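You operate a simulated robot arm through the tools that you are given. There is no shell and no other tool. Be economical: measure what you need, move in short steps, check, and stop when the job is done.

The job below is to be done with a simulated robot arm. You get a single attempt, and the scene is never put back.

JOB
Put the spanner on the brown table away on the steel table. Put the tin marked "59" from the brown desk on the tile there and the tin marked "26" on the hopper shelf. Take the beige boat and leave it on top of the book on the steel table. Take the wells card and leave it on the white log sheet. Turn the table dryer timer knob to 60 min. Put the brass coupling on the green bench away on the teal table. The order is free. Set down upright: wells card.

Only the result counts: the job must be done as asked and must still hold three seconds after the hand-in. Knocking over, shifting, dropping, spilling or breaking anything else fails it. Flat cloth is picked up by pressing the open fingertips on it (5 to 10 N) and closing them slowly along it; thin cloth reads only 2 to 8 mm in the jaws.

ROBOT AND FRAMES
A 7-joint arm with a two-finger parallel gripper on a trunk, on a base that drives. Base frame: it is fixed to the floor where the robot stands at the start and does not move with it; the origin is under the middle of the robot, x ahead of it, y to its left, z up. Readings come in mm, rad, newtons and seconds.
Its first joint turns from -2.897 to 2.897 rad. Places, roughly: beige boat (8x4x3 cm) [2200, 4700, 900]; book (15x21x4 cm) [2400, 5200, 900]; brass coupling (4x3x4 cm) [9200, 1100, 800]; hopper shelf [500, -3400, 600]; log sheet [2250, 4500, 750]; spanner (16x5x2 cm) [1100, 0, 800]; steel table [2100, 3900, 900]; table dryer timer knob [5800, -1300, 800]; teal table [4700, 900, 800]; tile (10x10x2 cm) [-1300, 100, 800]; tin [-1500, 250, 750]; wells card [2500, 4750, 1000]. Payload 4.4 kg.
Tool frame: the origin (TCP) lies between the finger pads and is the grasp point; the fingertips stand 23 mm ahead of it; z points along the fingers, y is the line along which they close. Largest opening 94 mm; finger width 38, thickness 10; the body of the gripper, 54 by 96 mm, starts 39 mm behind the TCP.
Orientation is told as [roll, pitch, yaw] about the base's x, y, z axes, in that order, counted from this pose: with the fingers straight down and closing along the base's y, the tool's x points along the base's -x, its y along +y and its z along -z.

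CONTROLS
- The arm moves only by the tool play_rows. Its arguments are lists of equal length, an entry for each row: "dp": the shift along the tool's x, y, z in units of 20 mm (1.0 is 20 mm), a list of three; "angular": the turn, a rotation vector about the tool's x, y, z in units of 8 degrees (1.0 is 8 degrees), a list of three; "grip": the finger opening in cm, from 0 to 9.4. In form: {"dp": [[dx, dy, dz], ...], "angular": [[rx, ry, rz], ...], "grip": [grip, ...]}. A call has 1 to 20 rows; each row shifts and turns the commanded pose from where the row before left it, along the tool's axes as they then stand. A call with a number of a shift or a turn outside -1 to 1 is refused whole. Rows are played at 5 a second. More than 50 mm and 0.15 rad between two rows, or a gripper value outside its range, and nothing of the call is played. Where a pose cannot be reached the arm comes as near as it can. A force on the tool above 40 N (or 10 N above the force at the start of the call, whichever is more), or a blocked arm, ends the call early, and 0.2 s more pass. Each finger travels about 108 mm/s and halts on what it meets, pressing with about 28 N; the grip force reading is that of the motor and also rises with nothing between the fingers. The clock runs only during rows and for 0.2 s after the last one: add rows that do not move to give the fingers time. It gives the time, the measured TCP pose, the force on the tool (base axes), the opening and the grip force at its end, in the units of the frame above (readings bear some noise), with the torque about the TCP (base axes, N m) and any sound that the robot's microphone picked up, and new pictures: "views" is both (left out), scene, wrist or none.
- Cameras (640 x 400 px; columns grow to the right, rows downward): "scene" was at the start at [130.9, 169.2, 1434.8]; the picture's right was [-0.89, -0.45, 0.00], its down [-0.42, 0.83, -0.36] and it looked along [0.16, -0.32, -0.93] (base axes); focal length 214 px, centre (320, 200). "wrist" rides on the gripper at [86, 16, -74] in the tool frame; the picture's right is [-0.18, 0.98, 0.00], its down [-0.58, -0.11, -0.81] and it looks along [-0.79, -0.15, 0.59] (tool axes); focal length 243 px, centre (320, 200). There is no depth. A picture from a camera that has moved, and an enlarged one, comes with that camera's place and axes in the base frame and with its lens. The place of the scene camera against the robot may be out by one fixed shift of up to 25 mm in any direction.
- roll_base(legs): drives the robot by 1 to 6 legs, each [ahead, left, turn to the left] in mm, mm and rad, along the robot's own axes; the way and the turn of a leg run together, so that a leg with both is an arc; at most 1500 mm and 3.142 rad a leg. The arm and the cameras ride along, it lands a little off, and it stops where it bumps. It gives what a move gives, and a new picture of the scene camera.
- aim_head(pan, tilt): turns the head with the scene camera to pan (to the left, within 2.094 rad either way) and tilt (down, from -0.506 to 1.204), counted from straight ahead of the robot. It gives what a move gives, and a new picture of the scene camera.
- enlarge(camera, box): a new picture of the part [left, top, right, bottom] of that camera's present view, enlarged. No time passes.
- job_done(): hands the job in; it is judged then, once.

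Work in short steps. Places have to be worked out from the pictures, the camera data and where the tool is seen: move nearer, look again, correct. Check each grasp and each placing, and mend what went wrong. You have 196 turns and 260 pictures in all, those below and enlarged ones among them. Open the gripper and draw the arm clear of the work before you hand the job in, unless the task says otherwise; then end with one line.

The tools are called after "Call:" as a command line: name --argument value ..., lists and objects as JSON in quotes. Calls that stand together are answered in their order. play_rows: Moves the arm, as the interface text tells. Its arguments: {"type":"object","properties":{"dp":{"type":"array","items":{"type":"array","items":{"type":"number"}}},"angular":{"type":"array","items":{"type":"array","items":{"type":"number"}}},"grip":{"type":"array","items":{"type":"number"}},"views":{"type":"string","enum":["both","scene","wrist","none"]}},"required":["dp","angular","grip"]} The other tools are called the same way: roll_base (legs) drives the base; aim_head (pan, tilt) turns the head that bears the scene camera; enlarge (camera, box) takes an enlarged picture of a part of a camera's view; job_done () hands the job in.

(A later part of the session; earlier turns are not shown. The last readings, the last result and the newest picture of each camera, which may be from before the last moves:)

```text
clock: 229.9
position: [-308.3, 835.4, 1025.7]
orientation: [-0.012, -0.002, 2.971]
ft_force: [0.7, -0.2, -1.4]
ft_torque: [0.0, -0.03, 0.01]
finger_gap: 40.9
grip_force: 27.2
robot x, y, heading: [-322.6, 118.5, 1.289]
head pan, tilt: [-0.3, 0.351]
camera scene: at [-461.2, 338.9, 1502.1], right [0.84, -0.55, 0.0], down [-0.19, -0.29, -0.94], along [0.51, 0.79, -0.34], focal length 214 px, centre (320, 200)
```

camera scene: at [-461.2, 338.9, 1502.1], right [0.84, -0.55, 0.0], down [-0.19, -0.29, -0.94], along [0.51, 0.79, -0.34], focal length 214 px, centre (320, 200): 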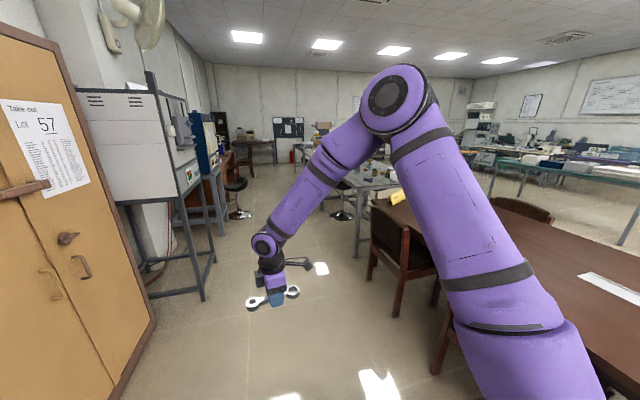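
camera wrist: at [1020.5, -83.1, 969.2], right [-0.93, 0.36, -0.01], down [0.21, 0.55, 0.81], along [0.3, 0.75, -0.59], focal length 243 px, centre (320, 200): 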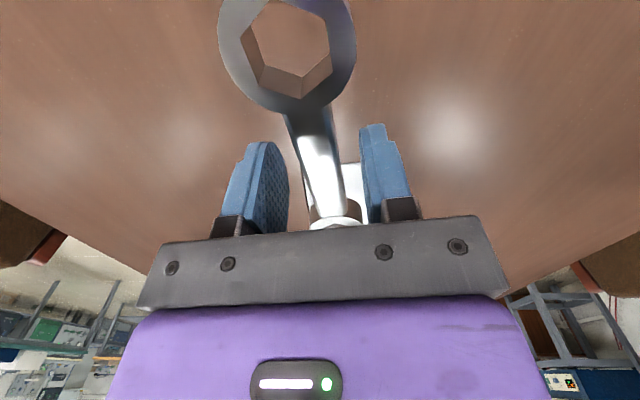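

Aisle is clear. Drive ahead to u≈2450 and turn right to face the steel table's near part.

Call:
roll_base --legs '[[0, 0, -0.015], [1500, 0, 0], [930, 0, 0], [0, 0, -1.57]]'

Call:
aim_head --pan -0.05 --tilt 0.6

```text
clock: 245.9
position: [1080.5, 2484.1, 1025.4]
orientation: [-0.012, -0.002, 1.446]
ft_force: [0.1, 0.0, -1.8]
ft_torque: [0.02, -0.02, -0.02]
finger_gap: 40.6
grip_force: 28.1
robot x, y, heading: [361.5, 2463.8, -0.237]
head pan, tilt: [-0.3, 0.351]
camera scene: at [598.6, 2604.1, 1502.2], right [-0.51, -0.86, 0.0], down [-0.3, 0.17, -0.94], along [0.81, -0.48, -0.34], focal length 214 px, centre (320, 200)
```

scene: 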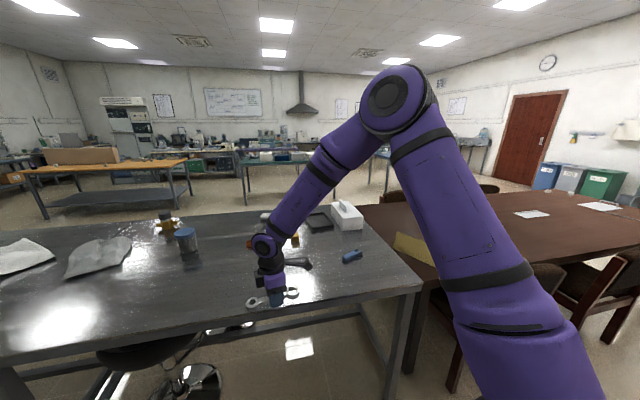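

```text
clock: 246.7
position: [1080.0, 2484.8, 1026.4]
orientation: [-0.014, 0.0, 1.445]
ft_force: [0.8, -0.2, -1.2]
ft_torque: [0.01, 0.01, 0.0]
finger_gap: 40.9
grip_force: 28.2
robot x, y, heading: [362.2, 2462.6, -0.234]
head pan, tilt: [-0.051, 0.6]
camera scene: at [603.3, 2626.7, 1479.5], right [-0.28, -0.96, 0.0], down [-0.54, 0.16, -0.83], along [0.79, -0.23, -0.56], focal length 214 px, centre (320, 200)
```

scene: 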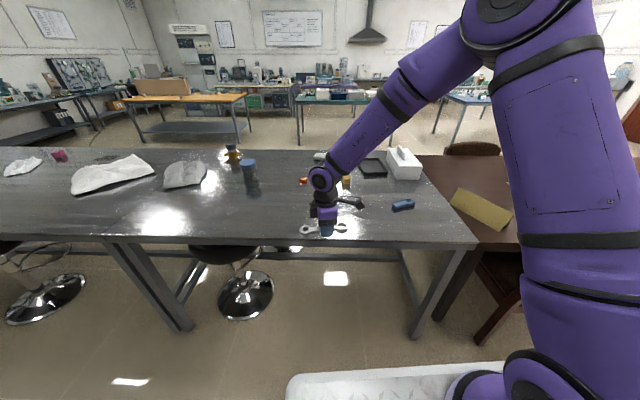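

Steel table top ≈ z 850, edge n≈−410; the front strip straight ahead is free. Move over ≈[1278,2328] and lower to z≈920.

Call:
play_rows --dp '[[0.595, -0.982, 0.3], [0.595, -0.982, 0.3], [0.595, -0.982, 0.3], [0.595, -0.982, 0.3], [0.595, -0.982, 0.3], [0.595, -0.982, 0.3], [0.595, -0.982, 0.3], [0.595, -0.982, 0.3], [0.595, -0.982, 0.3], [0.595, -0.982, 0.3], [0.595, -0.982, 0.3], [0, 0, 0.8]]' --angular '[[0, 0, 0], [0, 0, 0], [0, 0, 0], [0, 0, 0], [0, 0, 0], [0, 0, 0], [0, 0, 0], [0, 0, 0], [0, 0, 0], [0, 0, 0], [0, 0, 0], [0, 0, 0]]' --grip '[1, 1, 1, 1, 1, 1, 1, 1, 1, 1, 1, 1]'

Call:
enlarge --camera "scene" --box '[220, 130, 480, 270]'

```text
clock: 249.3
position: [1278.8, 2326.6, 945.3]
orientation: [-0.009, -0.002, 1.446]
ft_force: [0.2, -0.2, -1.8]
ft_torque: [-0.01, -0.03, 0.0]
finger_gap: 40.6
grip_force: 27.7
robot x, y, heading: [362.3, 2462.9, -0.236]
head pan, tilt: [-0.051, 0.6]
camera scene: at [603.1, 2626.8, 1479.4], right [-0.28, -0.96, 0.0], down [-0.54, 0.16, -0.83], along [0.79, -0.23, -0.56], focal length 214 px, centre (320, 200)
camera wrist: at [1251.5, 2242.7, 1021.0], right [-0.95, 0.31, -0.01], down [0.17, 0.56, 0.81], along [0.25, 0.77, -0.59], focal length 243 px, centre (320, 200)
```

scene: 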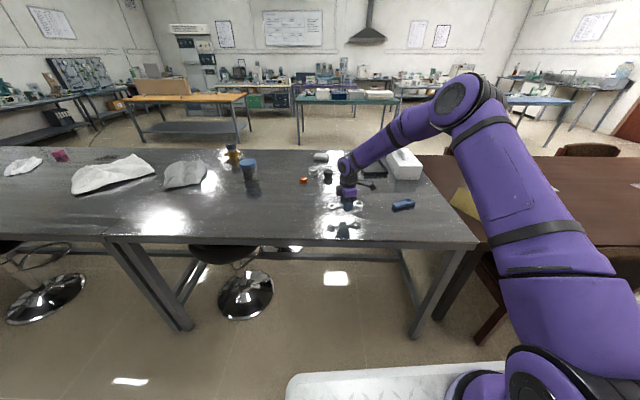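
wrist: 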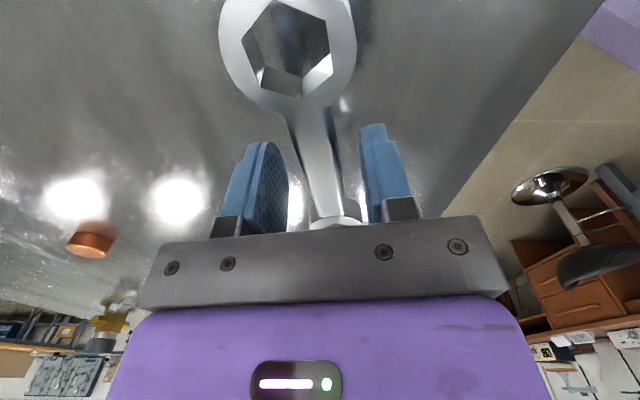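

```text
2.46 times, centred on (350, 200) of scene
camera zoom: at [603.1, 2626.8, 1479.4], right [-0.28, -0.96, 0.0], down [-0.54, 0.16, -0.83], along [0.79, -0.23, -0.56], focal length 528 px, centre (246, 200)
```

zoom: 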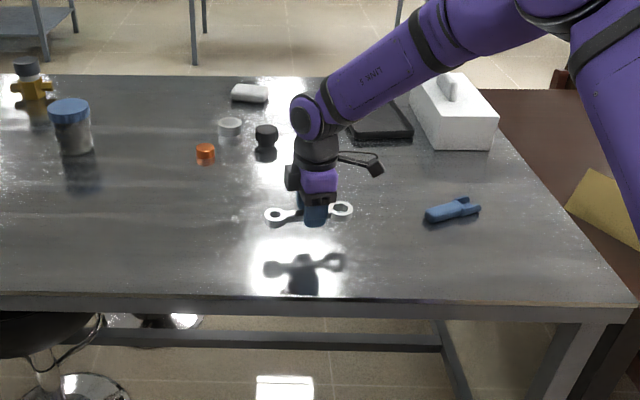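

Free spot below (seen via the reflection). Lower to contact.

Call:
play_rows --dp '[[0, 0, 0.9], [0, 0, 0.9], [0, 0, 0.5], [0, 0, 0.2], [0, 0, 0.2], [0, 0, 0.2], [0, 0, 0.2], [0, 0, 0.2], [0, 0, 0.2], [0, 0, 0.2], [0, 0, 0.2], [0, 0, 0.2]]' --angular '[[0, 0, 0], [0, 0, 0], [0, 0, 0], [0, 0, 0], [0, 0, 0], [0, 0, 0], [0, 0, 0], [0, 0, 0], [0, 0, 0], [0, 0, 0], [0, 0, 0], [0, 0, 0]]' --grip '[1, 1, 1, 1, 1, 1, 1, 1, 1, 1, 1, 1]' --views "wrist"

```text
clock: 250.8
position: [1279.4, 2327.1, 893.7]
orientation: [-0.015, -0.002, 1.445]
ft_force: [-12.6, -0.2, 17.6]
ft_torque: [-0.3, 0.81, -0.11]
finger_gap: 41.0
grip_force: 27.6
robot x, y, heading: [364.3, 2462.8, -0.234]
head pan, tilt: [-0.051, 0.6]
stopped in row 7: the force on the tool passed its limit at 48 N (the readings are from after the stop); the commanded pose is now the measured one
camera wrist: at [1251.2, 2243.3, 968.8], right [-0.95, 0.31, -0.01], down [0.17, 0.56, 0.81], along [0.26, 0.77, -0.59], focal length 243 px, centre (320, 200)
```

wrist: 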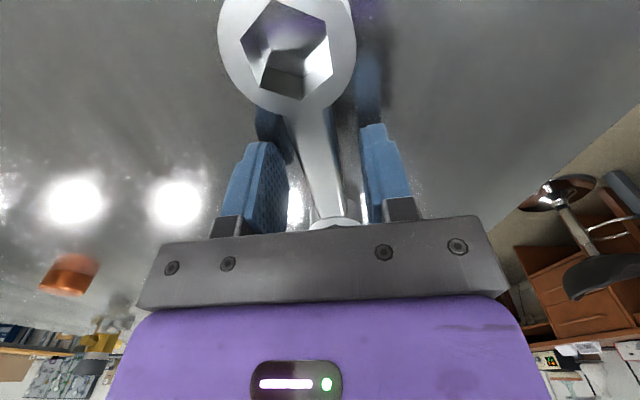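

Contact (table ≈ z 866). Open and lift.

Call:
play_rows --dp '[[0, 0, 0], [0, 0, 0], [0, 0, 0], [0, 0, -0.4], [0, 0, -1], [0, 0, -1], [0, 0, -1], [0, 0, -1], [0, 0, -1], [0, 0, -1], [0, 0, -1]]' --angular '[[0, 0, 0], [0, 0, 0], [0, 0, 0], [0, 0, 0], [0, 0, 0], [0, 0, 0], [0, 0, 0], [0, 0, 0], [0, 0, 0], [0, 0, 0], [0, 0, 0]]' --grip '[4.5, 5.5, 7, 7, 7, 7, 7, 7, 7, 7, 7]'

```text
clock: 253.2
position: [1279.8, 2326.4, 1039.5]
orientation: [-0.014, -0.002, 1.445]
ft_force: [-0.2, 0.1, 0.4]
ft_torque: [-0.02, 0.0, -0.02]
finger_gap: 69.8
grip_force: 0.1
robot x, y, heading: [362.8, 2455.2, -0.235]
head pan, tilt: [-0.051, 0.6]
camera scene: at [603.4, 2626.7, 1479.4], right [-0.28, -0.96, 0.0], down [-0.54, 0.16, -0.82], along [0.79, -0.23, -0.57], focal length 214 px, centre (320, 200)
camera wrist: at [1251.5, 2242.9, 1115.0], right [-0.95, 0.31, -0.01], down [0.17, 0.56, 0.81], along [0.25, 0.77, -0.59], focal length 243 px, centre (320, 200)
```

scene: 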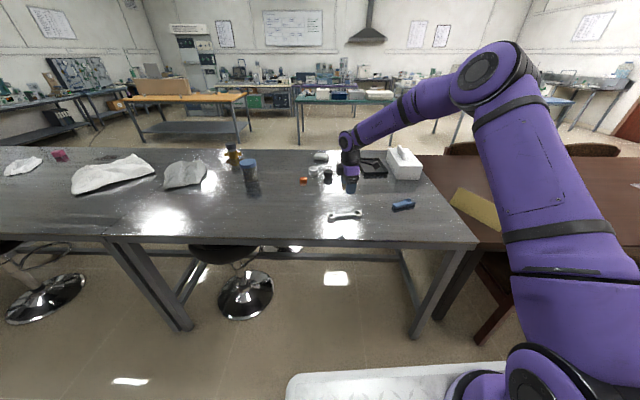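
wrist: 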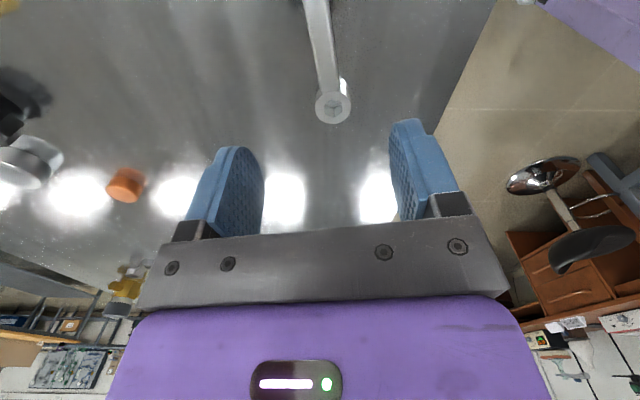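

Spanner is down safely. Retract the arm, square the heading, move closer to the table edge and slide left along it toward the book/boat.

Call:
play_rows --dp '[[0, 1, -0.2], [0, 1, -0.2], [0, 1, -0.2], [0, 1, -0.2], [0, 1, -0.2], [0, 1, -0.2], [0, 1, -0.2], [0, 1, -0.2], [0, 1, -0.2], [0, 1, -0.2], [0, 1, 0], [0, 1, 0], [0, 1, 0], [0, 1, 0]]' --angular '[[0, 0, 0], [0, 0, 0], [0, 0, 0], [0, 0, 0], [0, 0, 0], [0, 0, 0], [0, 0, 0], [0, 0, 0], [0, 0, 0], [0, 0, 0], [0, 0, 0], [0, 0, 0], [0, 0, 0], [0, 0, 0]]' --grip '[7, 7, 7, 7, 7, 7, 7, 7, 7, 7, 7, 7, 7, 7]' --views "none"

Call:
roll_base --legs '[[0, 0, -0.062], [190, 0, 0], [0, 1500, 0]]'

Call:
aim_head --pan 0.6 --tilt 0.45

```text
clock: 256.2
position: [1001.0, 2361.3, 1074.1]
orientation: [-0.014, -0.002, 1.445]
ft_force: [-0.2, -0.2, -0.6]
ft_torque: [0.01, -0.02, -0.01]
finger_gap: 70.0
grip_force: 0.1
robot x, y, heading: [357.6, 2463.7, -0.238]
head pan, tilt: [-0.051, 0.6]
```

```text
clock: 265.2
position: [1596.6, 3716.9, 1073.9]
orientation: [-0.015, -0.002, 1.406]
ft_force: [-0.3, -0.7, -0.3]
ft_torque: [0.0, 0.01, 0.0]
finger_gap: 70.0
grip_force: 0.0
robot x, y, heading: [959.5, 3840.4, -0.273]
head pan, tilt: [-0.051, 0.6]
camera scene: at [1210.4, 3997.1, 1479.4], right [-0.32, -0.95, 0.0], down [-0.54, 0.18, -0.83], along [0.78, -0.26, -0.56], focal length 214 px, centre (320, 200)
```

scene: 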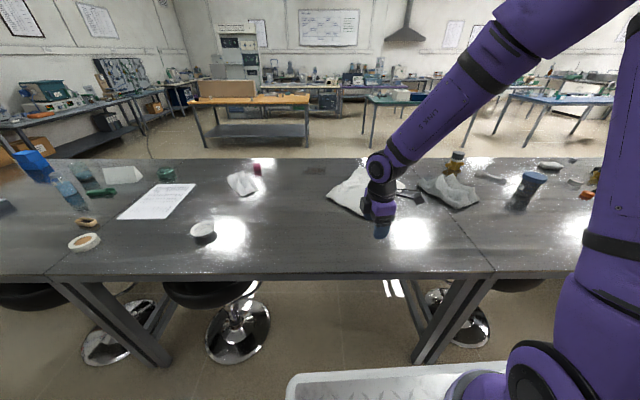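

```text
clock: 266.2
position: [1596.1, 3716.8, 1073.8]
orientation: [-0.016, -0.002, 1.407]
ft_force: [1.2, -0.2, 0.5]
ft_torque: [0.04, 0.01, 0.01]
finger_gap: 70.1
grip_force: 0.1
robot x, y, heading: [960.6, 3845.2, -0.272]
head pan, tilt: [0.6, 0.45]
camera scene: at [1213.6, 4054.7, 1492.9], right [0.32, -0.95, 0.0], down [-0.41, -0.14, -0.9], along [0.85, 0.29, -0.44], focal length 214 px, centre (320, 200)
```

scene: 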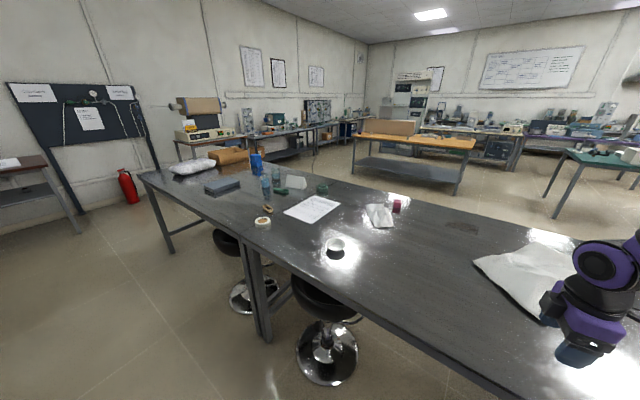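

Log sheet, book and small items are visible further left. Slide another 1000 mm left.

Call:
roll_base --legs '[[0, 1100, -0.02]]'

Call:
aim_head --pan 0.2 --tilt 0.6

Call:
enlarge --camera "scene" --box '[120, 130, 380, 290]'

```text
clock: 271.8
position: [1909.3, 4732.9, 1073.8]
orientation: [-0.016, -0.002, 1.361]
ft_force: [0.1, -0.8, 1.4]
ft_torque: [-0.02, 0.01, 0.01]
finger_gap: 70.3
grip_force: 0.0
robot x, y, heading: [1280.9, 4885.9, -0.319]
head pan, tilt: [0.6, 0.45]
camera scene: at [1542.1, 5088.0, 1493.0], right [0.28, -0.96, 0.0], down [-0.42, -0.12, -0.9], along [0.86, 0.25, -0.44], focal length 214 px, centre (320, 200)
```

scene: 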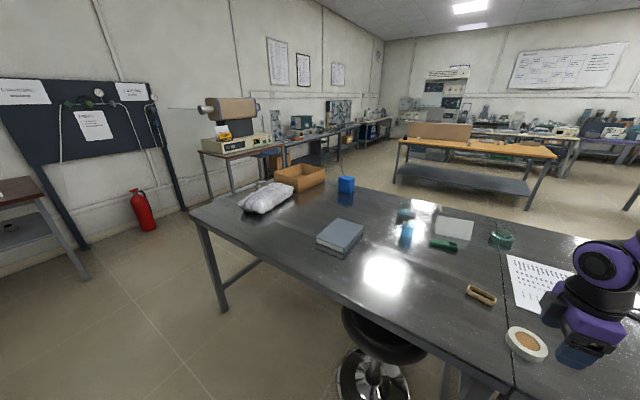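

```text
clock: 272.7
position: [1909.0, 4731.8, 1074.8]
orientation: [-0.015, -0.003, 1.362]
ft_force: [-0.8, 0.5, 0.5]
ft_torque: [0.02, -0.02, 0.0]
finger_gap: 70.3
grip_force: 0.0
robot x, y, heading: [1277.1, 4888.3, -0.319]
head pan, tilt: [0.201, 0.6]
camera scene: at [1541.5, 5052.1, 1479.4], right [-0.12, -0.99, 0.0], down [-0.56, 0.07, -0.83], along [0.82, -0.1, -0.56], focal length 214 px, centre (320, 200)
```

scene: 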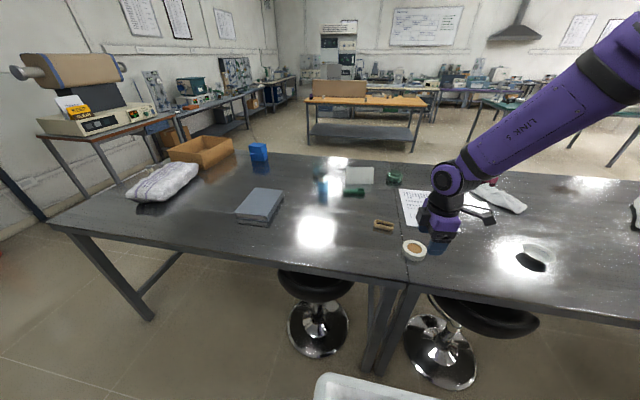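

```text
2.46 times, centred on (250, 210) of scene
camera zoom: at [1541.5, 5052.1, 1479.4], right [-0.12, -0.99, 0.0], down [-0.56, 0.07, -0.83], along [0.82, -0.1, -0.56], focal length 528 px, centre (492, 175)
```

zoom: 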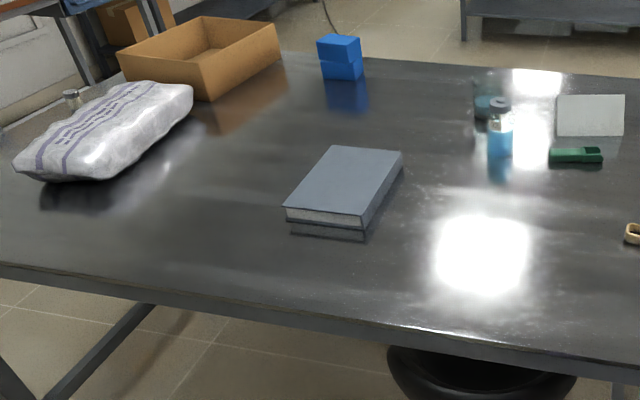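

Call:
enlarge --camera "scene" --box '[310, 140, 470, 270]'

```text
3.08 times, centred on (390, 205) of scene
camera zoom: at [1541.5, 5052.1, 1479.4], right [-0.12, -0.99, 0.0], down [-0.56, 0.07, -0.83], along [0.82, -0.1, -0.56], focal length 660 px, centre (105, 185)
```

zoom: 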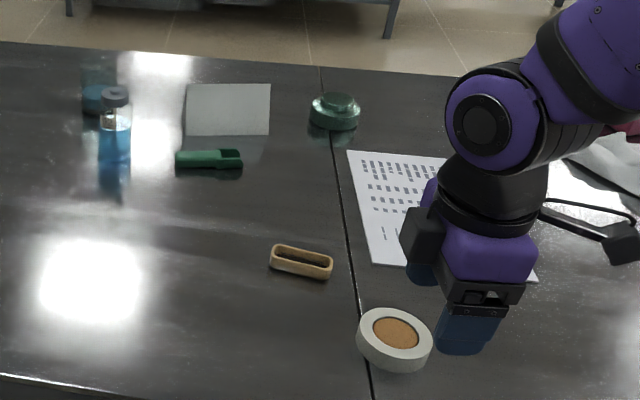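

Beige boat at ≈[2183,4692], long axis ≈60°. Rotate the tool to close across its width and hover over it.

Call:
play_rows --dp '[[0, 0, 0], [0, 0, 0], [0, 0, 0], [-0.39, -0.99, 0.35], [-0.39, -0.99, 0.35], [-0.39, -0.99, 0.35], [-0.39, -0.99, 0.35], [-0.39, -0.99, 0.35], [-0.39, -0.99, 0.35], [-0.39, -0.99, 0.35], [-0.39, -0.99, 0.35], [-0.39, -0.99, 0.35], [-0.39, -0.99, 0.35], [-0.39, -0.99, 0.35], [-0.39, -0.99, 0.35], [-0.39, -0.99, 0.35]]' --angular '[[-0.1, 0, 0.75], [0, 0, 0.75], [0, 0, 0.75], [0, 0, 0], [0, 0, 0], [0, 0, 0], [0, 0, 0], [0, 0, 0], [0, 0, 0], [0, 0, 0], [0, 0, 0], [0, 0, 0], [0, 0, 0], [0, 0, 0], [0, 0, 0], [0, 0, 0]]' --grip '[7, 7, 7, 7, 7, 7, 7, 7, 7, 7, 7, 7, 7, 7, 7, 7]'

```text
clock: 276.1
position: [2184.2, 4690.3, 981.7]
orientation: [0.0, -0.003, 1.046]
ft_force: [-0.5, -0.1, 0.4]
ft_torque: [-0.01, 0.01, 0.02]
finger_gap: 70.0
grip_force: 0.0
robot x, y, heading: [1281.3, 4884.9, -0.321]
head pan, tilt: [0.201, 0.6]
camera scene: at [1541.3, 5052.1, 1479.4], right [-0.12, -0.99, 0.0], down [-0.56, 0.07, -0.83], along [0.82, -0.1, -0.56], focal length 214 px, centre (320, 200)
camera wrist: at [2126.2, 4623.4, 1058.2], right [-0.76, 0.65, 0.0], down [0.38, 0.45, 0.81], along [0.53, 0.61, -0.59], focal length 243 px, centre (320, 200)
```

scene: 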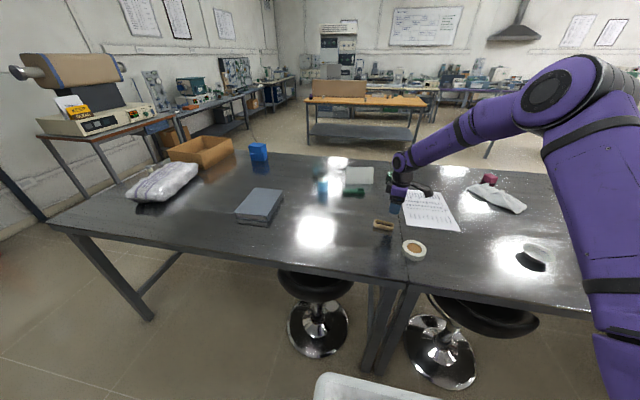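
wrist: 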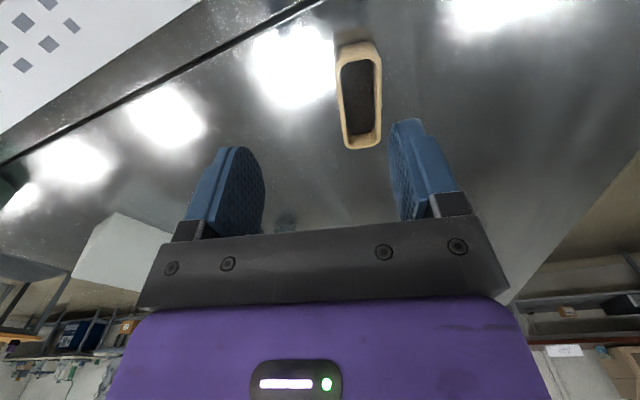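

Boat is ~28 mm to the side and turned ~0.2 rad relative to the tool. Correct both and lower a bit.

Call:
play_rows --dp '[[0, 0, 0], [0, 0, 0], [-0.9, 0.65, 0], [0, 0.64, 1], [0, 0, 0.5]]' --angular '[[0, 0, -0.7], [0, 0, -0.7], [0, 0, 0], [0, 0, 0], [0, 0, 0]]' --grip '[7, 7, 7, 7, 7]' --views "wrist"

```text
clock: 277.3
position: [2163.8, 4716.8, 952.2]
orientation: [-0.001, -0.003, 1.243]
ft_force: [1.1, -0.2, -0.4]
ft_torque: [0.03, -0.01, 0.01]
finger_gap: 69.7
grip_force: 0.1
robot x, y, heading: [1280.2, 4887.3, -0.321]
head pan, tilt: [0.201, 0.6]
camera wrist: at [2119.5, 4639.9, 1028.3], right [-0.87, 0.49, 0.0], down [0.29, 0.51, 0.81], along [0.4, 0.7, -0.59], focal length 243 px, centre (320, 200)
```

wrist: 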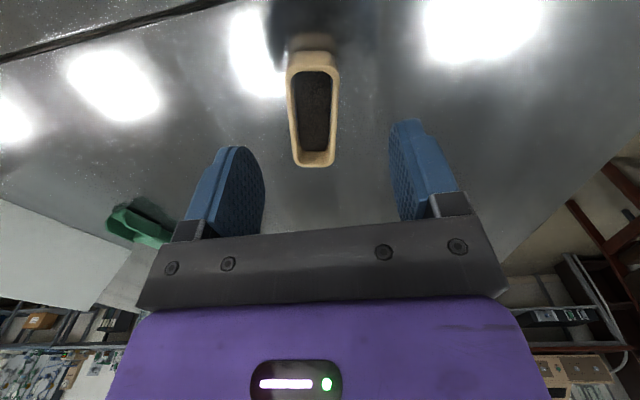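

Aligned. The boat may hold contents, so keep it level. Descend and close gently.

Call:
play_rows --dp '[[-0.2, -0.17, 1], [0, 0, 1], [0, 0, 0.8], [0, 0, 0], [0, 0, 0], [0, 0, 0], [0, 0, 0], [0, 0, 0]]' --angular '[[0, 0, 0], [0, 0, 0], [0, 0, 0], [0, 0, 0], [0, 0, 0], [0, 0, 0], [0, 0, 0], [0, 0, 0]]' --grip '[7, 7, 7, 6, 5, 4, 3.5, 3]' --views "wrist"

```text
clock: 279.1
position: [2167.8, 4720.4, 898.4]
orientation: [-0.001, -0.005, 1.241]
ft_force: [0.5, -0.2, 1.2]
ft_torque: [-0.06, 0.04, 0.02]
finger_gap: 31.0
grip_force: 27.2
robot x, y, heading: [1280.8, 4887.5, -0.326]
head pan, tilt: [0.201, 0.6]
camera wrist: at [2124.6, 4642.9, 973.3], right [-0.87, 0.49, 0.0], down [0.29, 0.51, 0.81], along [0.4, 0.7, -0.59], focal length 243 px, centre (320, 200)
```

wrist: 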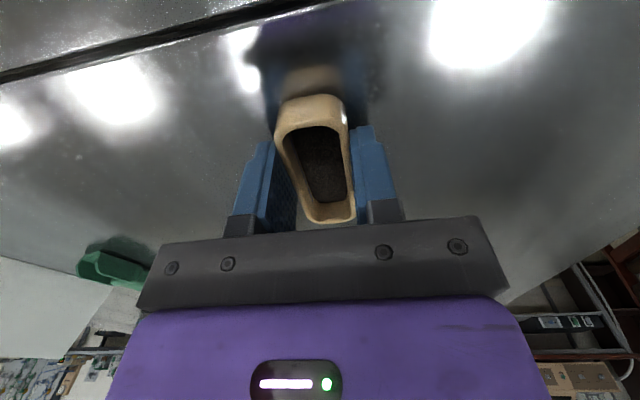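

Boat gripped. Lift and check it.

Call:
play_rows --dp '[[0, 0, -0.5], [0, 0, -0.8], [0, 0, -1], [0, 0, -1], [0, 0, -1], [0, 0, -1], [0, 0, -1], [0, 0, -1]]' --angular '[[0, 0, 0], [0, 0, 0], [0, 0, 0], [0, 0, 0], [0, 0, 0], [0, 0, 0], [0, 0, 0], [0, 0, 0]]' --grip '[3, 3, 3, 3, 3, 3, 3, 3]' --views "wrist"

Call:
roll_base --legs '[[0, 470, 0.02]]'

Call:
enlarge --camera "scene" --box '[240, 140, 480, 300]'

```text
clock: 280.9
position: [2166.6, 4719.0, 1042.3]
orientation: [0.0, -0.002, 1.242]
ft_force: [0.3, 0.1, -1.0]
ft_torque: [0.01, 0.04, 0.01]
finger_gap: 31.5
grip_force: 23.2
robot x, y, heading: [1279.0, 4889.6, -0.321]
head pan, tilt: [0.201, 0.6]
camera wrist: at [2123.8, 4642.2, 1118.2], right [-0.87, 0.49, 0.0], down [0.29, 0.51, 0.81], along [0.4, 0.7, -0.59], focal length 243 px, centre (320, 200)
```

wrist: 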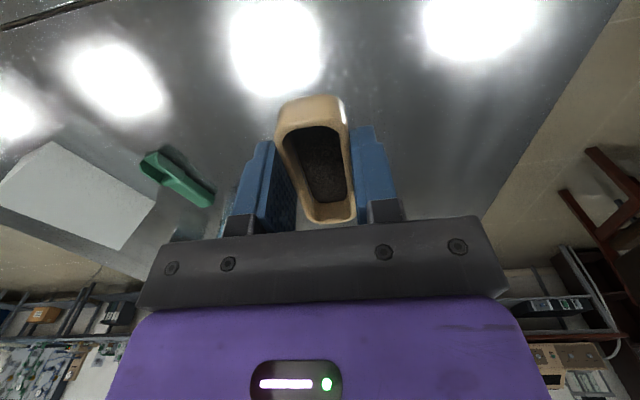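

```text
clock: 283.7
position: [2314.6, 5191.2, 1041.9]
orientation: [0.0, -0.002, 1.267]
ft_force: [0.2, 0.4, -0.4]
ft_torque: [-0.02, -0.03, 0.02]
finger_gap: 30.9
grip_force: 27.4
robot x, y, heading: [1424.0, 5333.4, -0.296]
head pan, tilt: [0.201, 0.6]
camera scene: at [1679.1, 5507.4, 1479.4], right [-0.09, -1.0, 0.0], down [-0.56, 0.05, -0.82], along [0.82, -0.08, -0.57], focal length 214 px, centre (320, 200)
```

scene: 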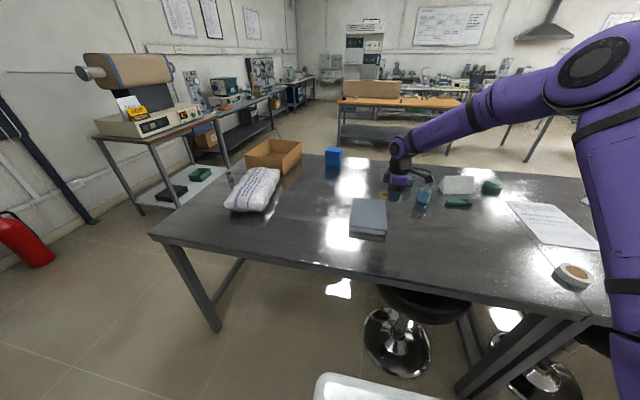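

```text
2.50 times, centred on (360, 220) of scene
camera zoom: at [1679.1, 5507.4, 1479.4], right [-0.09, -1.0, 0.0], down [-0.56, 0.05, -0.82], along [0.82, -0.08, -0.57], focal length 536 px, centre (220, 150)
```

zoom: 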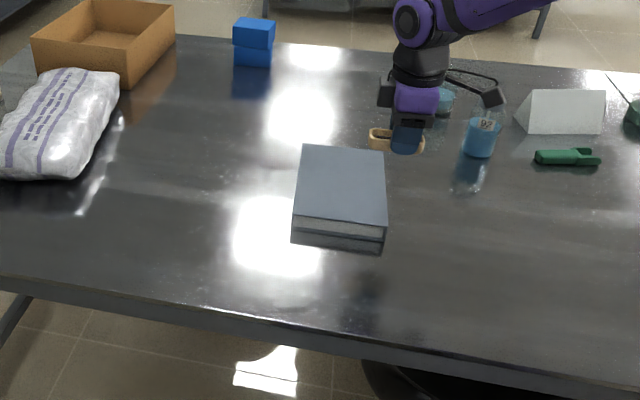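

The wells card turns out to be a folded tent card. Book centre ≈[2368,5221]; move the boat over it and lower partly.

Call:
play_rows --dp '[[-0.74, -0.7, 0], [-0.74, -0.7, 0.5], [-0.74, -0.7, 0.8], [0, 0, 1], [0, 0, 1]]' --angular '[[0, 0, 0], [0, 0, 0], [0, 0, 0], [0, 0, 0], [0, 0, 0]]' --grip '[3, 3, 3, 3, 3]'

Call:
enlarge --camera "scene" --box '[320, 150, 480, 250]'

```text
clock: 284.9
position: [2366.2, 5220.3, 976.7]
orientation: [-0.001, -0.002, 1.266]
ft_force: [-0.8, 0.5, 0.1]
ft_torque: [-0.05, -0.04, 0.01]
finger_gap: 31.2
grip_force: 27.6
robot x, y, heading: [1421.0, 5335.8, -0.295]
head pan, tilt: [0.201, 0.6]
camera scene: at [1678.7, 5507.4, 1479.4], right [-0.09, -1.0, 0.0], down [-0.56, 0.05, -0.83], along [0.82, -0.08, -0.56], focal length 214 px, centre (320, 200)
camera wrist: at [2324.0, 5142.9, 1052.5], right [-0.88, 0.47, 0.0], down [0.28, 0.52, 0.81], along [0.38, 0.71, -0.59], focal length 243 px, centre (320, 200)
```

scene: 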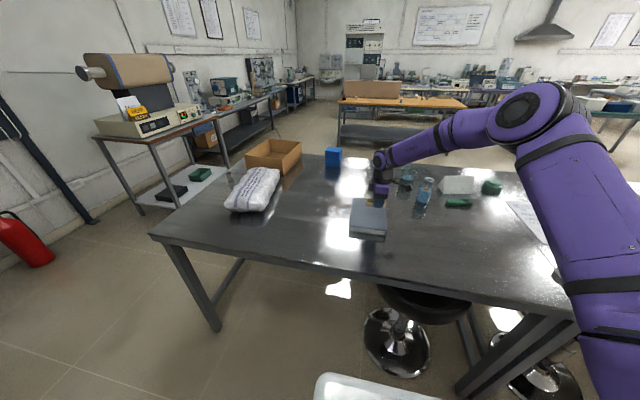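
wrist: 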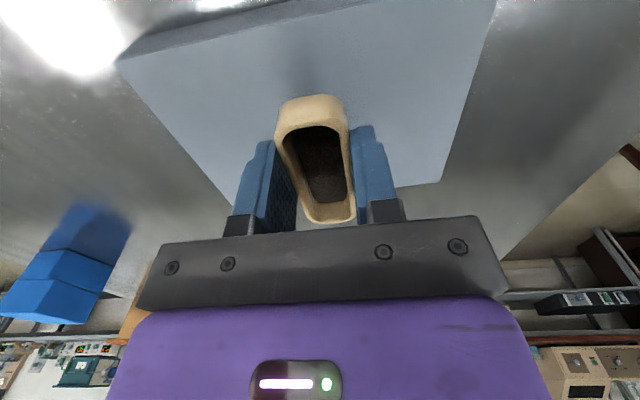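

```text
4.00 times, centred on (400, 200) of scene
camera zoom: at [1678.7, 5507.4, 1479.4], right [-0.09, -1.0, 0.0], down [-0.56, 0.05, -0.83], along [0.82, -0.08, -0.56], focal length 858 px, centre (0, 200)
```

zoom: 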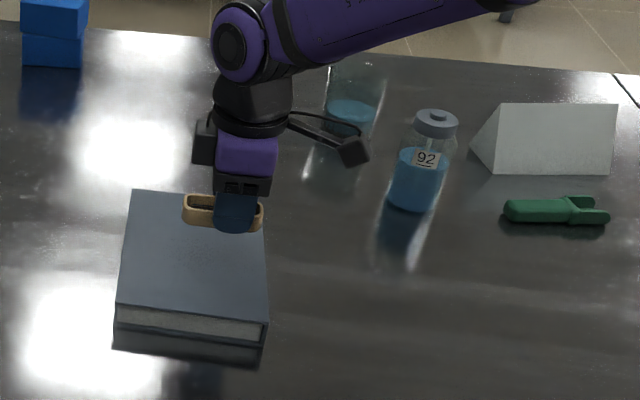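

Shift ~22 mm along −x and 8 mm −y to centre on the book, then lower to contact.

Call:
play_rows --dp '[[-1, -0.4, 0.5], [-0.1, 0, 0.5], [0, 0, 0.2], [0, 0, 0.2], [0, 0, 0.15], [0, 0, 0.15], [0, 0, 0.15], [0, 0, 0.15], [0, 0, 0.15], [0, 0, 0.15]]' --angular '[[0, 0, 0], [0, 0, 0], [0, 0, 0], [0, 0, 0], [0, 0, 0], [0, 0, 0], [0, 0, 0], [0, 0, 0], [0, 0, 0], [0, 0, 0]]' --grip '[3, 3, 3, 3, 3, 3, 3, 3, 3, 3]' --views "wrist"

```text
clock: 287.1
position: [2381.1, 5240.1, 931.7]
orientation: [-0.001, -0.001, 1.267]
ft_force: [-0.6, -1.3, 7.4]
ft_torque: [-0.16, 0.14, 0.03]
finger_gap: 30.9
grip_force: 27.8
robot x, y, heading: [1423.6, 5337.5, -0.288]
head pan, tilt: [0.201, 0.6]
camera wrist: at [2339.3, 5160.8, 1007.2], right [-0.88, 0.47, 0.0], down [0.28, 0.52, 0.81], along [0.38, 0.71, -0.59], focal length 243 px, centre (320, 200)
```

wrist: 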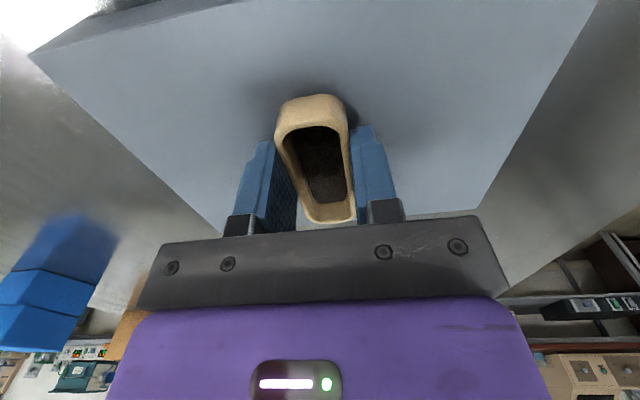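

Light contact. Release and lift.

Call:
play_rows --dp '[[0, 0, 0], [0, 0, 0], [0, 0, 0], [0, 0, -0.3], [0, 0, -0.8], [0, 0, -1], [0, 0, -1], [0, 0, -1], [0, 0, -1], [0, 0, -1], [0, 0, -1]]' --angular '[[0, 0, 0], [0, 0, 0], [0, 0, 0], [0, 0, 0], [0, 0, 0], [0, 0, 0], [0, 0, 0], [0, 0, 0], [0, 0, 0], [0, 0, 0], [0, 0, 0]]' --grip '[3.5, 4.5, 6, 6, 6, 6, 6, 6, 6, 6, 6]'

Call:
enlarge --camera "scene" --box '[320, 140, 640, 300]'

```text
clock: 289.5
position: [2381.7, 5240.0, 1073.0]
orientation: [0.0, -0.004, 1.268]
ft_force: [-0.8, 0.7, 0.1]
ft_torque: [-0.03, 0.01, -0.05]
finger_gap: 59.9
grip_force: 0.0
robot x, y, heading: [1421.7, 5336.0, -0.299]
head pan, tilt: [0.201, 0.6]
camera scene: at [1679.2, 5507.3, 1479.4], right [-0.09, -1.0, 0.0], down [-0.56, 0.05, -0.82], along [0.82, -0.08, -0.57], focal length 214 px, centre (320, 200)
camera wrist: at [2339.7, 5161.3, 1148.0], right [-0.88, 0.47, 0.0], down [0.28, 0.52, 0.81], along [0.38, 0.71, -0.59], focal length 243 px, centre (320, 200)
```

scene: 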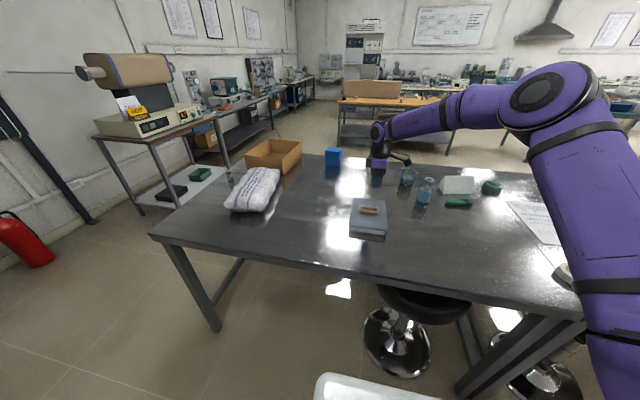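
wrist: 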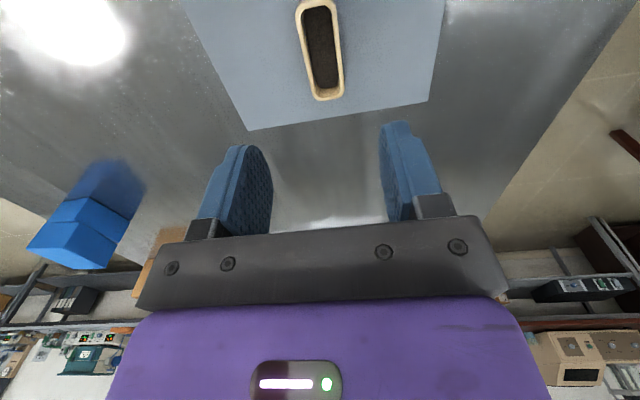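

```text
2.00 times, centred on (480, 220) of scene
camera zoom: at [1679.2, 5507.3, 1479.4], right [-0.09, -1.0, 0.0], down [-0.56, 0.05, -0.82], along [0.82, -0.08, -0.57], focal length 429 px, centre (0, 160)
```

zoom: 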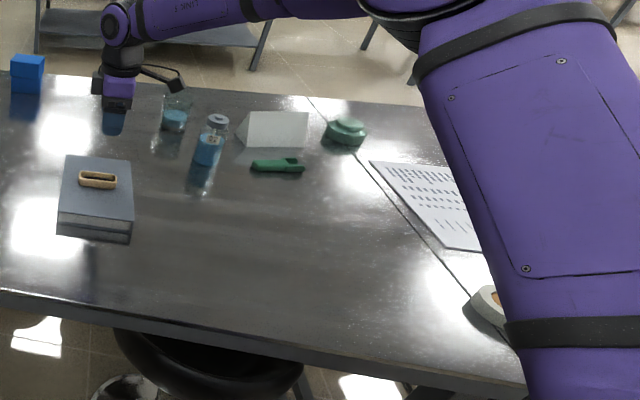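

Boat sits on the book. For the tent card (centre ≈[2590,4672], ridge along ≈84°, top ≈956): retract, then drive right 293 and ahead 300 toward the table.

Call:
play_rows --dp '[[0, 1, -0.2], [0, 1, -0.2], [0, 1, -0.2], [0, 1, -0.2], [0, 1, 0], [0, 1, 0], [0, 1, 0], [0, 1, 0], [0, 1, 0], [0, 1, 0]]' --angular '[[0, 0, -0.35], [0, 0, -0.35], [0, 0, -0.35], [0, 0, -0.35], [0, 0, 0], [0, 0, 0], [0, 0, 0], [0, 0, 0], [0, 0, 0], [0, 0, 0]]' --grip '[9.4, 9.4, 9.4, 9.4, 9.4, 9.4, 9.4, 9.4, 9.4, 9.4]' --views "none"

Call:
roll_base --legs '[[0, -293, 0], [290, 0, 0]]'

Call:
enlarge --camera "scene" --box '[300, 100, 540, 260]'

```text
clock: 291.7
position: [2182.7, 5270.0, 1085.5]
orientation: [0.0, 0.0, 1.46]
ft_force: [1.0, 0.0, -0.4]
ft_torque: [0.02, 0.01, 0.03]
finger_gap: 93.9
grip_force: 0.0
robot x, y, heading: [1419.4, 5336.1, -0.286]
head pan, tilt: [0.201, 0.6]
```

```text
clock: 295.3
position: [2376.3, 4903.3, 1086.9]
orientation: [-0.002, -0.002, 1.466]
ft_force: [-0.6, 0.8, -1.0]
ft_torque: [-0.01, 0.01, 0.0]
finger_gap: 93.9
grip_force: 0.0
robot x, y, heading: [1614.3, 4967.1, -0.286]
head pan, tilt: [0.201, 0.6]
camera scene: at [1870.6, 5138.2, 1479.4], right [-0.09, -1.0, 0.0], down [-0.56, 0.05, -0.82], along [0.82, -0.07, -0.57], focal length 214 px, centre (320, 200)
```

scene: 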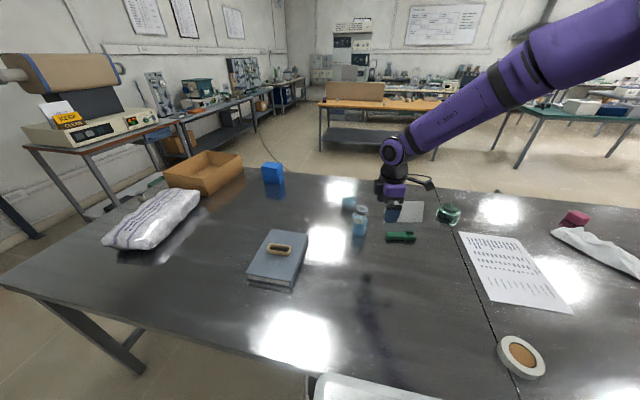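

```text
2.50 times, centred on (420, 180) of scene
camera zoom: at [1870.6, 5138.2, 1479.4], right [-0.09, -1.0, 0.0], down [-0.56, 0.05, -0.82], along [0.82, -0.07, -0.57], focal length 536 px, centre (70, 250)
```

zoom: 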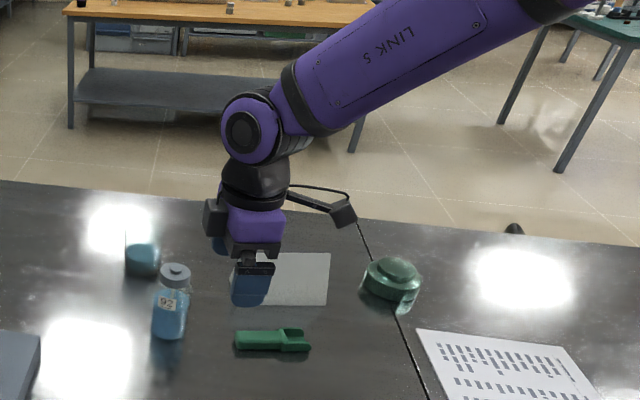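

Now hover above the card at safe height (bottle top ≈995).

Call:
play_rows --dp '[[0.863, -0.988, 0], [0.863, -0.988, 0], [0.863, -0.988, 0], [0.863, -0.988, 0], [0.863, -0.988, 0], [0.863, -0.988, 0], [0.863, -0.988, 0], [0.863, -0.988, 0], [0.863, -0.988, 0], [0.863, -0.988, 0], [0.863, -0.988, 0], [0.863, -0.988, 0.5]]' --angular '[[0, 0, 0], [0, 0, 0], [0, 0, 0], [0, 0, 0], [0, 0, 0], [0, 0, 0], [0, 0, 0], [0, 0, 0], [0, 0, 0], [0, 0, 0], [0, 0, 0], [0, 0, 0]]' --grip '[9.4, 9.4, 9.4, 9.4, 9.4, 9.4, 9.4, 9.4, 9.4, 9.4, 9.4, 9.4]'

Call:
enlarge --camera "scene" --box '[340, 150, 500, 250]'

```text
clock: 297.9
position: [2589.2, 4671.1, 1075.4]
orientation: [-0.002, -0.001, 1.465]
ft_force: [0.2, -0.5, -0.4]
ft_torque: [-0.03, 0.0, 0.0]
finger_gap: 93.9
grip_force: 0.0
robot x, y, heading: [1615.7, 4966.2, -0.287]
head pan, tilt: [0.201, 0.6]
camera scene: at [1870.3, 5138.4, 1479.4], right [-0.09, -1.0, 0.0], down [-0.56, 0.05, -0.83], along [0.82, -0.07, -0.56], focal length 214 px, centre (320, 200)
camera wrist: at [2564.2, 4586.6, 1151.8], right [-0.96, 0.29, 0.0], down [0.17, 0.56, 0.81], along [0.23, 0.77, -0.59], focal length 243 px, centre (320, 200)
```

scene: 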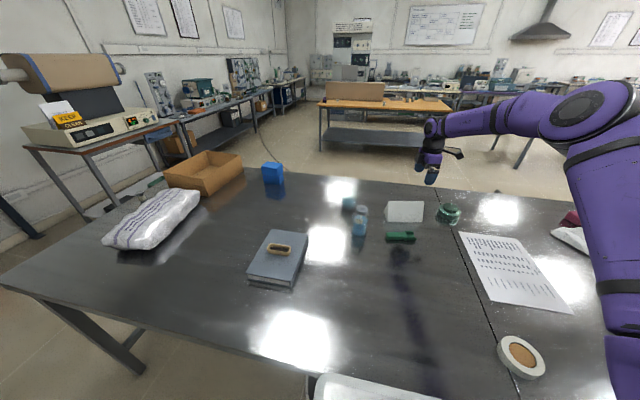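
wrist: 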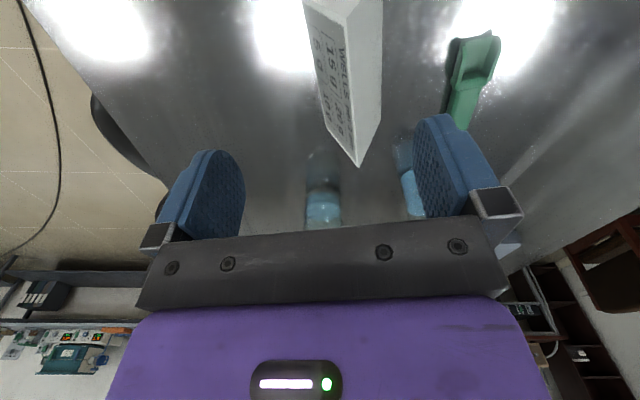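

```text
4.00 times, centred on (420, 200) of scene
camera zoom: at [1870.3, 5138.4, 1479.4], right [-0.09, -1.0, 0.0], down [-0.56, 0.05, -0.83], along [0.82, -0.07, -0.56], focal length 858 px, centre (-80, 200)
```

zoom: 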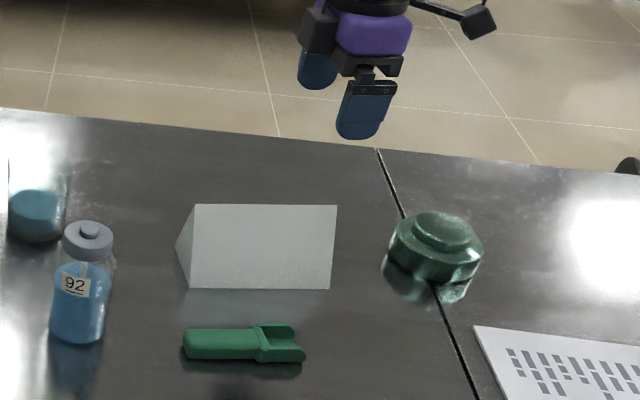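

The wrist view shows the card's ridge is rotated ~0.18 rad and offset (~−35, +30 mm). Correct and re-look.

Call:
play_rows --dp '[[0, 0, 0], [0, 0, 0], [-1, 0.58, 0], [-1, 0.58, 0]]' --angular '[[0, 0, -0.64], [0, 0, -0.64], [0, 0, 0], [0, 0, 0]]' --grip '[9.4, 9.4, 9.4, 9.4]' --views "wrist"

Call:
enlarge --camera "wrist" --box '[220, 0, 460, 180]'

```text
clock: 298.9
position: [2564.7, 4708.0, 1076.7]
orientation: [-0.002, -0.002, 1.644]
ft_force: [0.8, -0.9, -0.1]
ft_torque: [0.04, 0.0, 0.0]
finger_gap: 94.0
grip_force: 0.0
robot x, y, heading: [1614.5, 4963.5, -0.291]
head pan, tilt: [0.201, 0.6]
camera wrist: at [2554.4, 4620.5, 1151.6], right [-0.99, 0.11, 0.0], down [0.06, 0.59, 0.81], along [0.09, 0.8, -0.59], focal length 243 px, centre (320, 200)
```

wrist: 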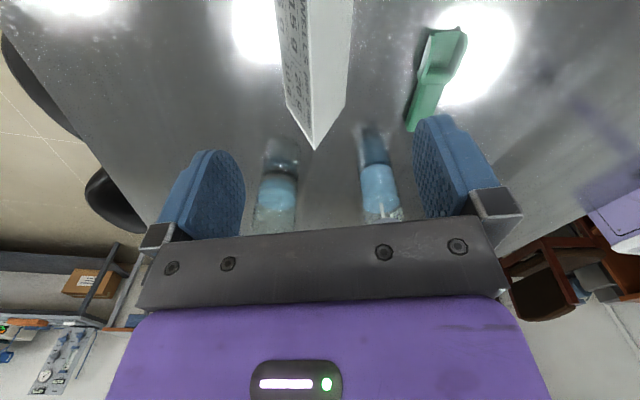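

```text
2.22 times, centred on (340, 90) of wrist
camera zoom: at [2554.4, 4620.5, 1151.6], right [-0.99, 0.11, 0.0], down [0.06, 0.59, 0.81], along [0.09, 0.8, -0.59], focal length 539 px, centre (276, 444)
```

zoom: 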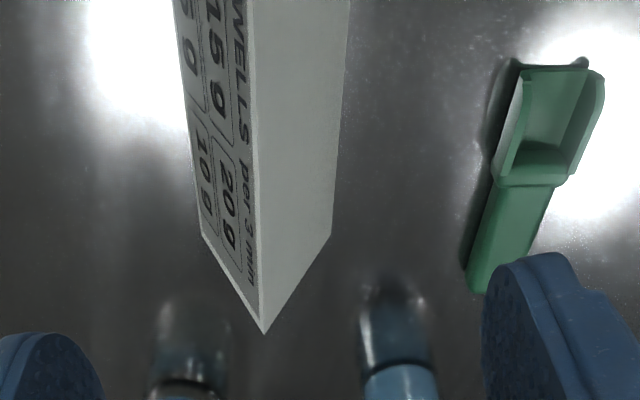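

Now aligned; card reads "WELLS per 3 min…". Shift −17/−6.5 mm and descend to z≈932.

Call:
play_rows --dp '[[-0.85, -0.33, 0], [0, 0, 1], [0, 0, 1], [0, 0, 1], [0, 0, 1], [0, 0, 1], [0, 0, 1], [0, 0, 0.8]]' --angular '[[0, 0, 0], [0, 0, 0], [0, 0, 0], [0, 0, 0], [0, 0, 0], [0, 0, 0], [0, 0, 0], [0, 0, 0]]' --grip '[9.4, 9.4, 9.4, 9.4, 9.4, 9.4, 9.4, 9.4]'

Call:
enlarge --camera "scene" --box '[340, 150, 500, 250]'

```text
clock: 300.7
position: [2569.7, 4727.5, 941.4]
orientation: [-0.001, -0.001, 1.644]
ft_force: [-1.4, 0.8, 0.5]
ft_torque: [0.02, 0.01, 0.0]
finger_gap: 94.0
grip_force: 0.1
robot x, y, heading: [1614.5, 4966.6, -0.291]
head pan, tilt: [0.201, 0.6]
camera scene: at [1870.4, 5138.2, 1479.4], right [-0.09, -1.0, 0.0], down [-0.56, 0.05, -0.83], along [0.82, -0.07, -0.56], focal length 214 px, centre (320, 200)
camera wrist: at [2559.4, 4640.3, 1015.8], right [-0.99, 0.11, 0.0], down [0.06, 0.59, 0.81], along [0.09, 0.8, -0.59], focal length 243 px, centre (320, 200)
```

scene: 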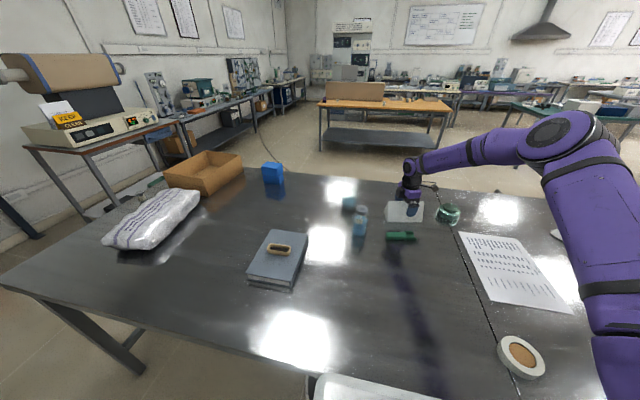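
wrist: 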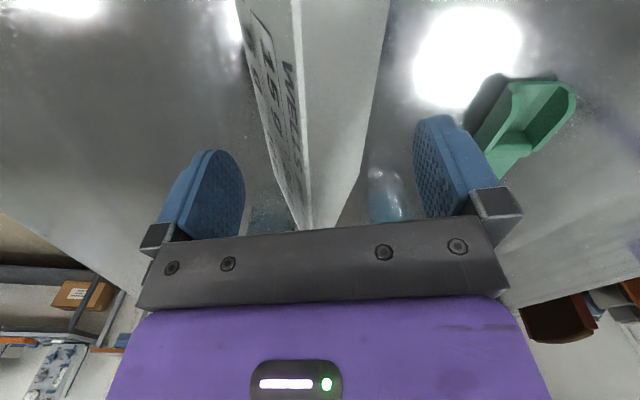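

```text
4.00 times, centred on (420, 200) of scene
camera zoom: at [1870.4, 5138.2, 1479.4], right [-0.09, -1.0, 0.0], down [-0.56, 0.05, -0.83], along [0.82, -0.07, -0.56], focal length 858 px, centre (-80, 200)
```

zoom: 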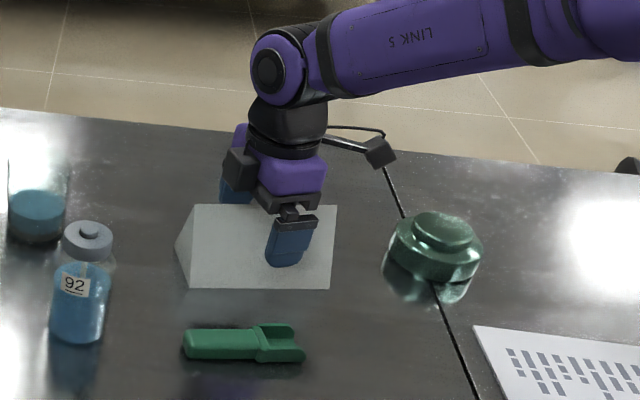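

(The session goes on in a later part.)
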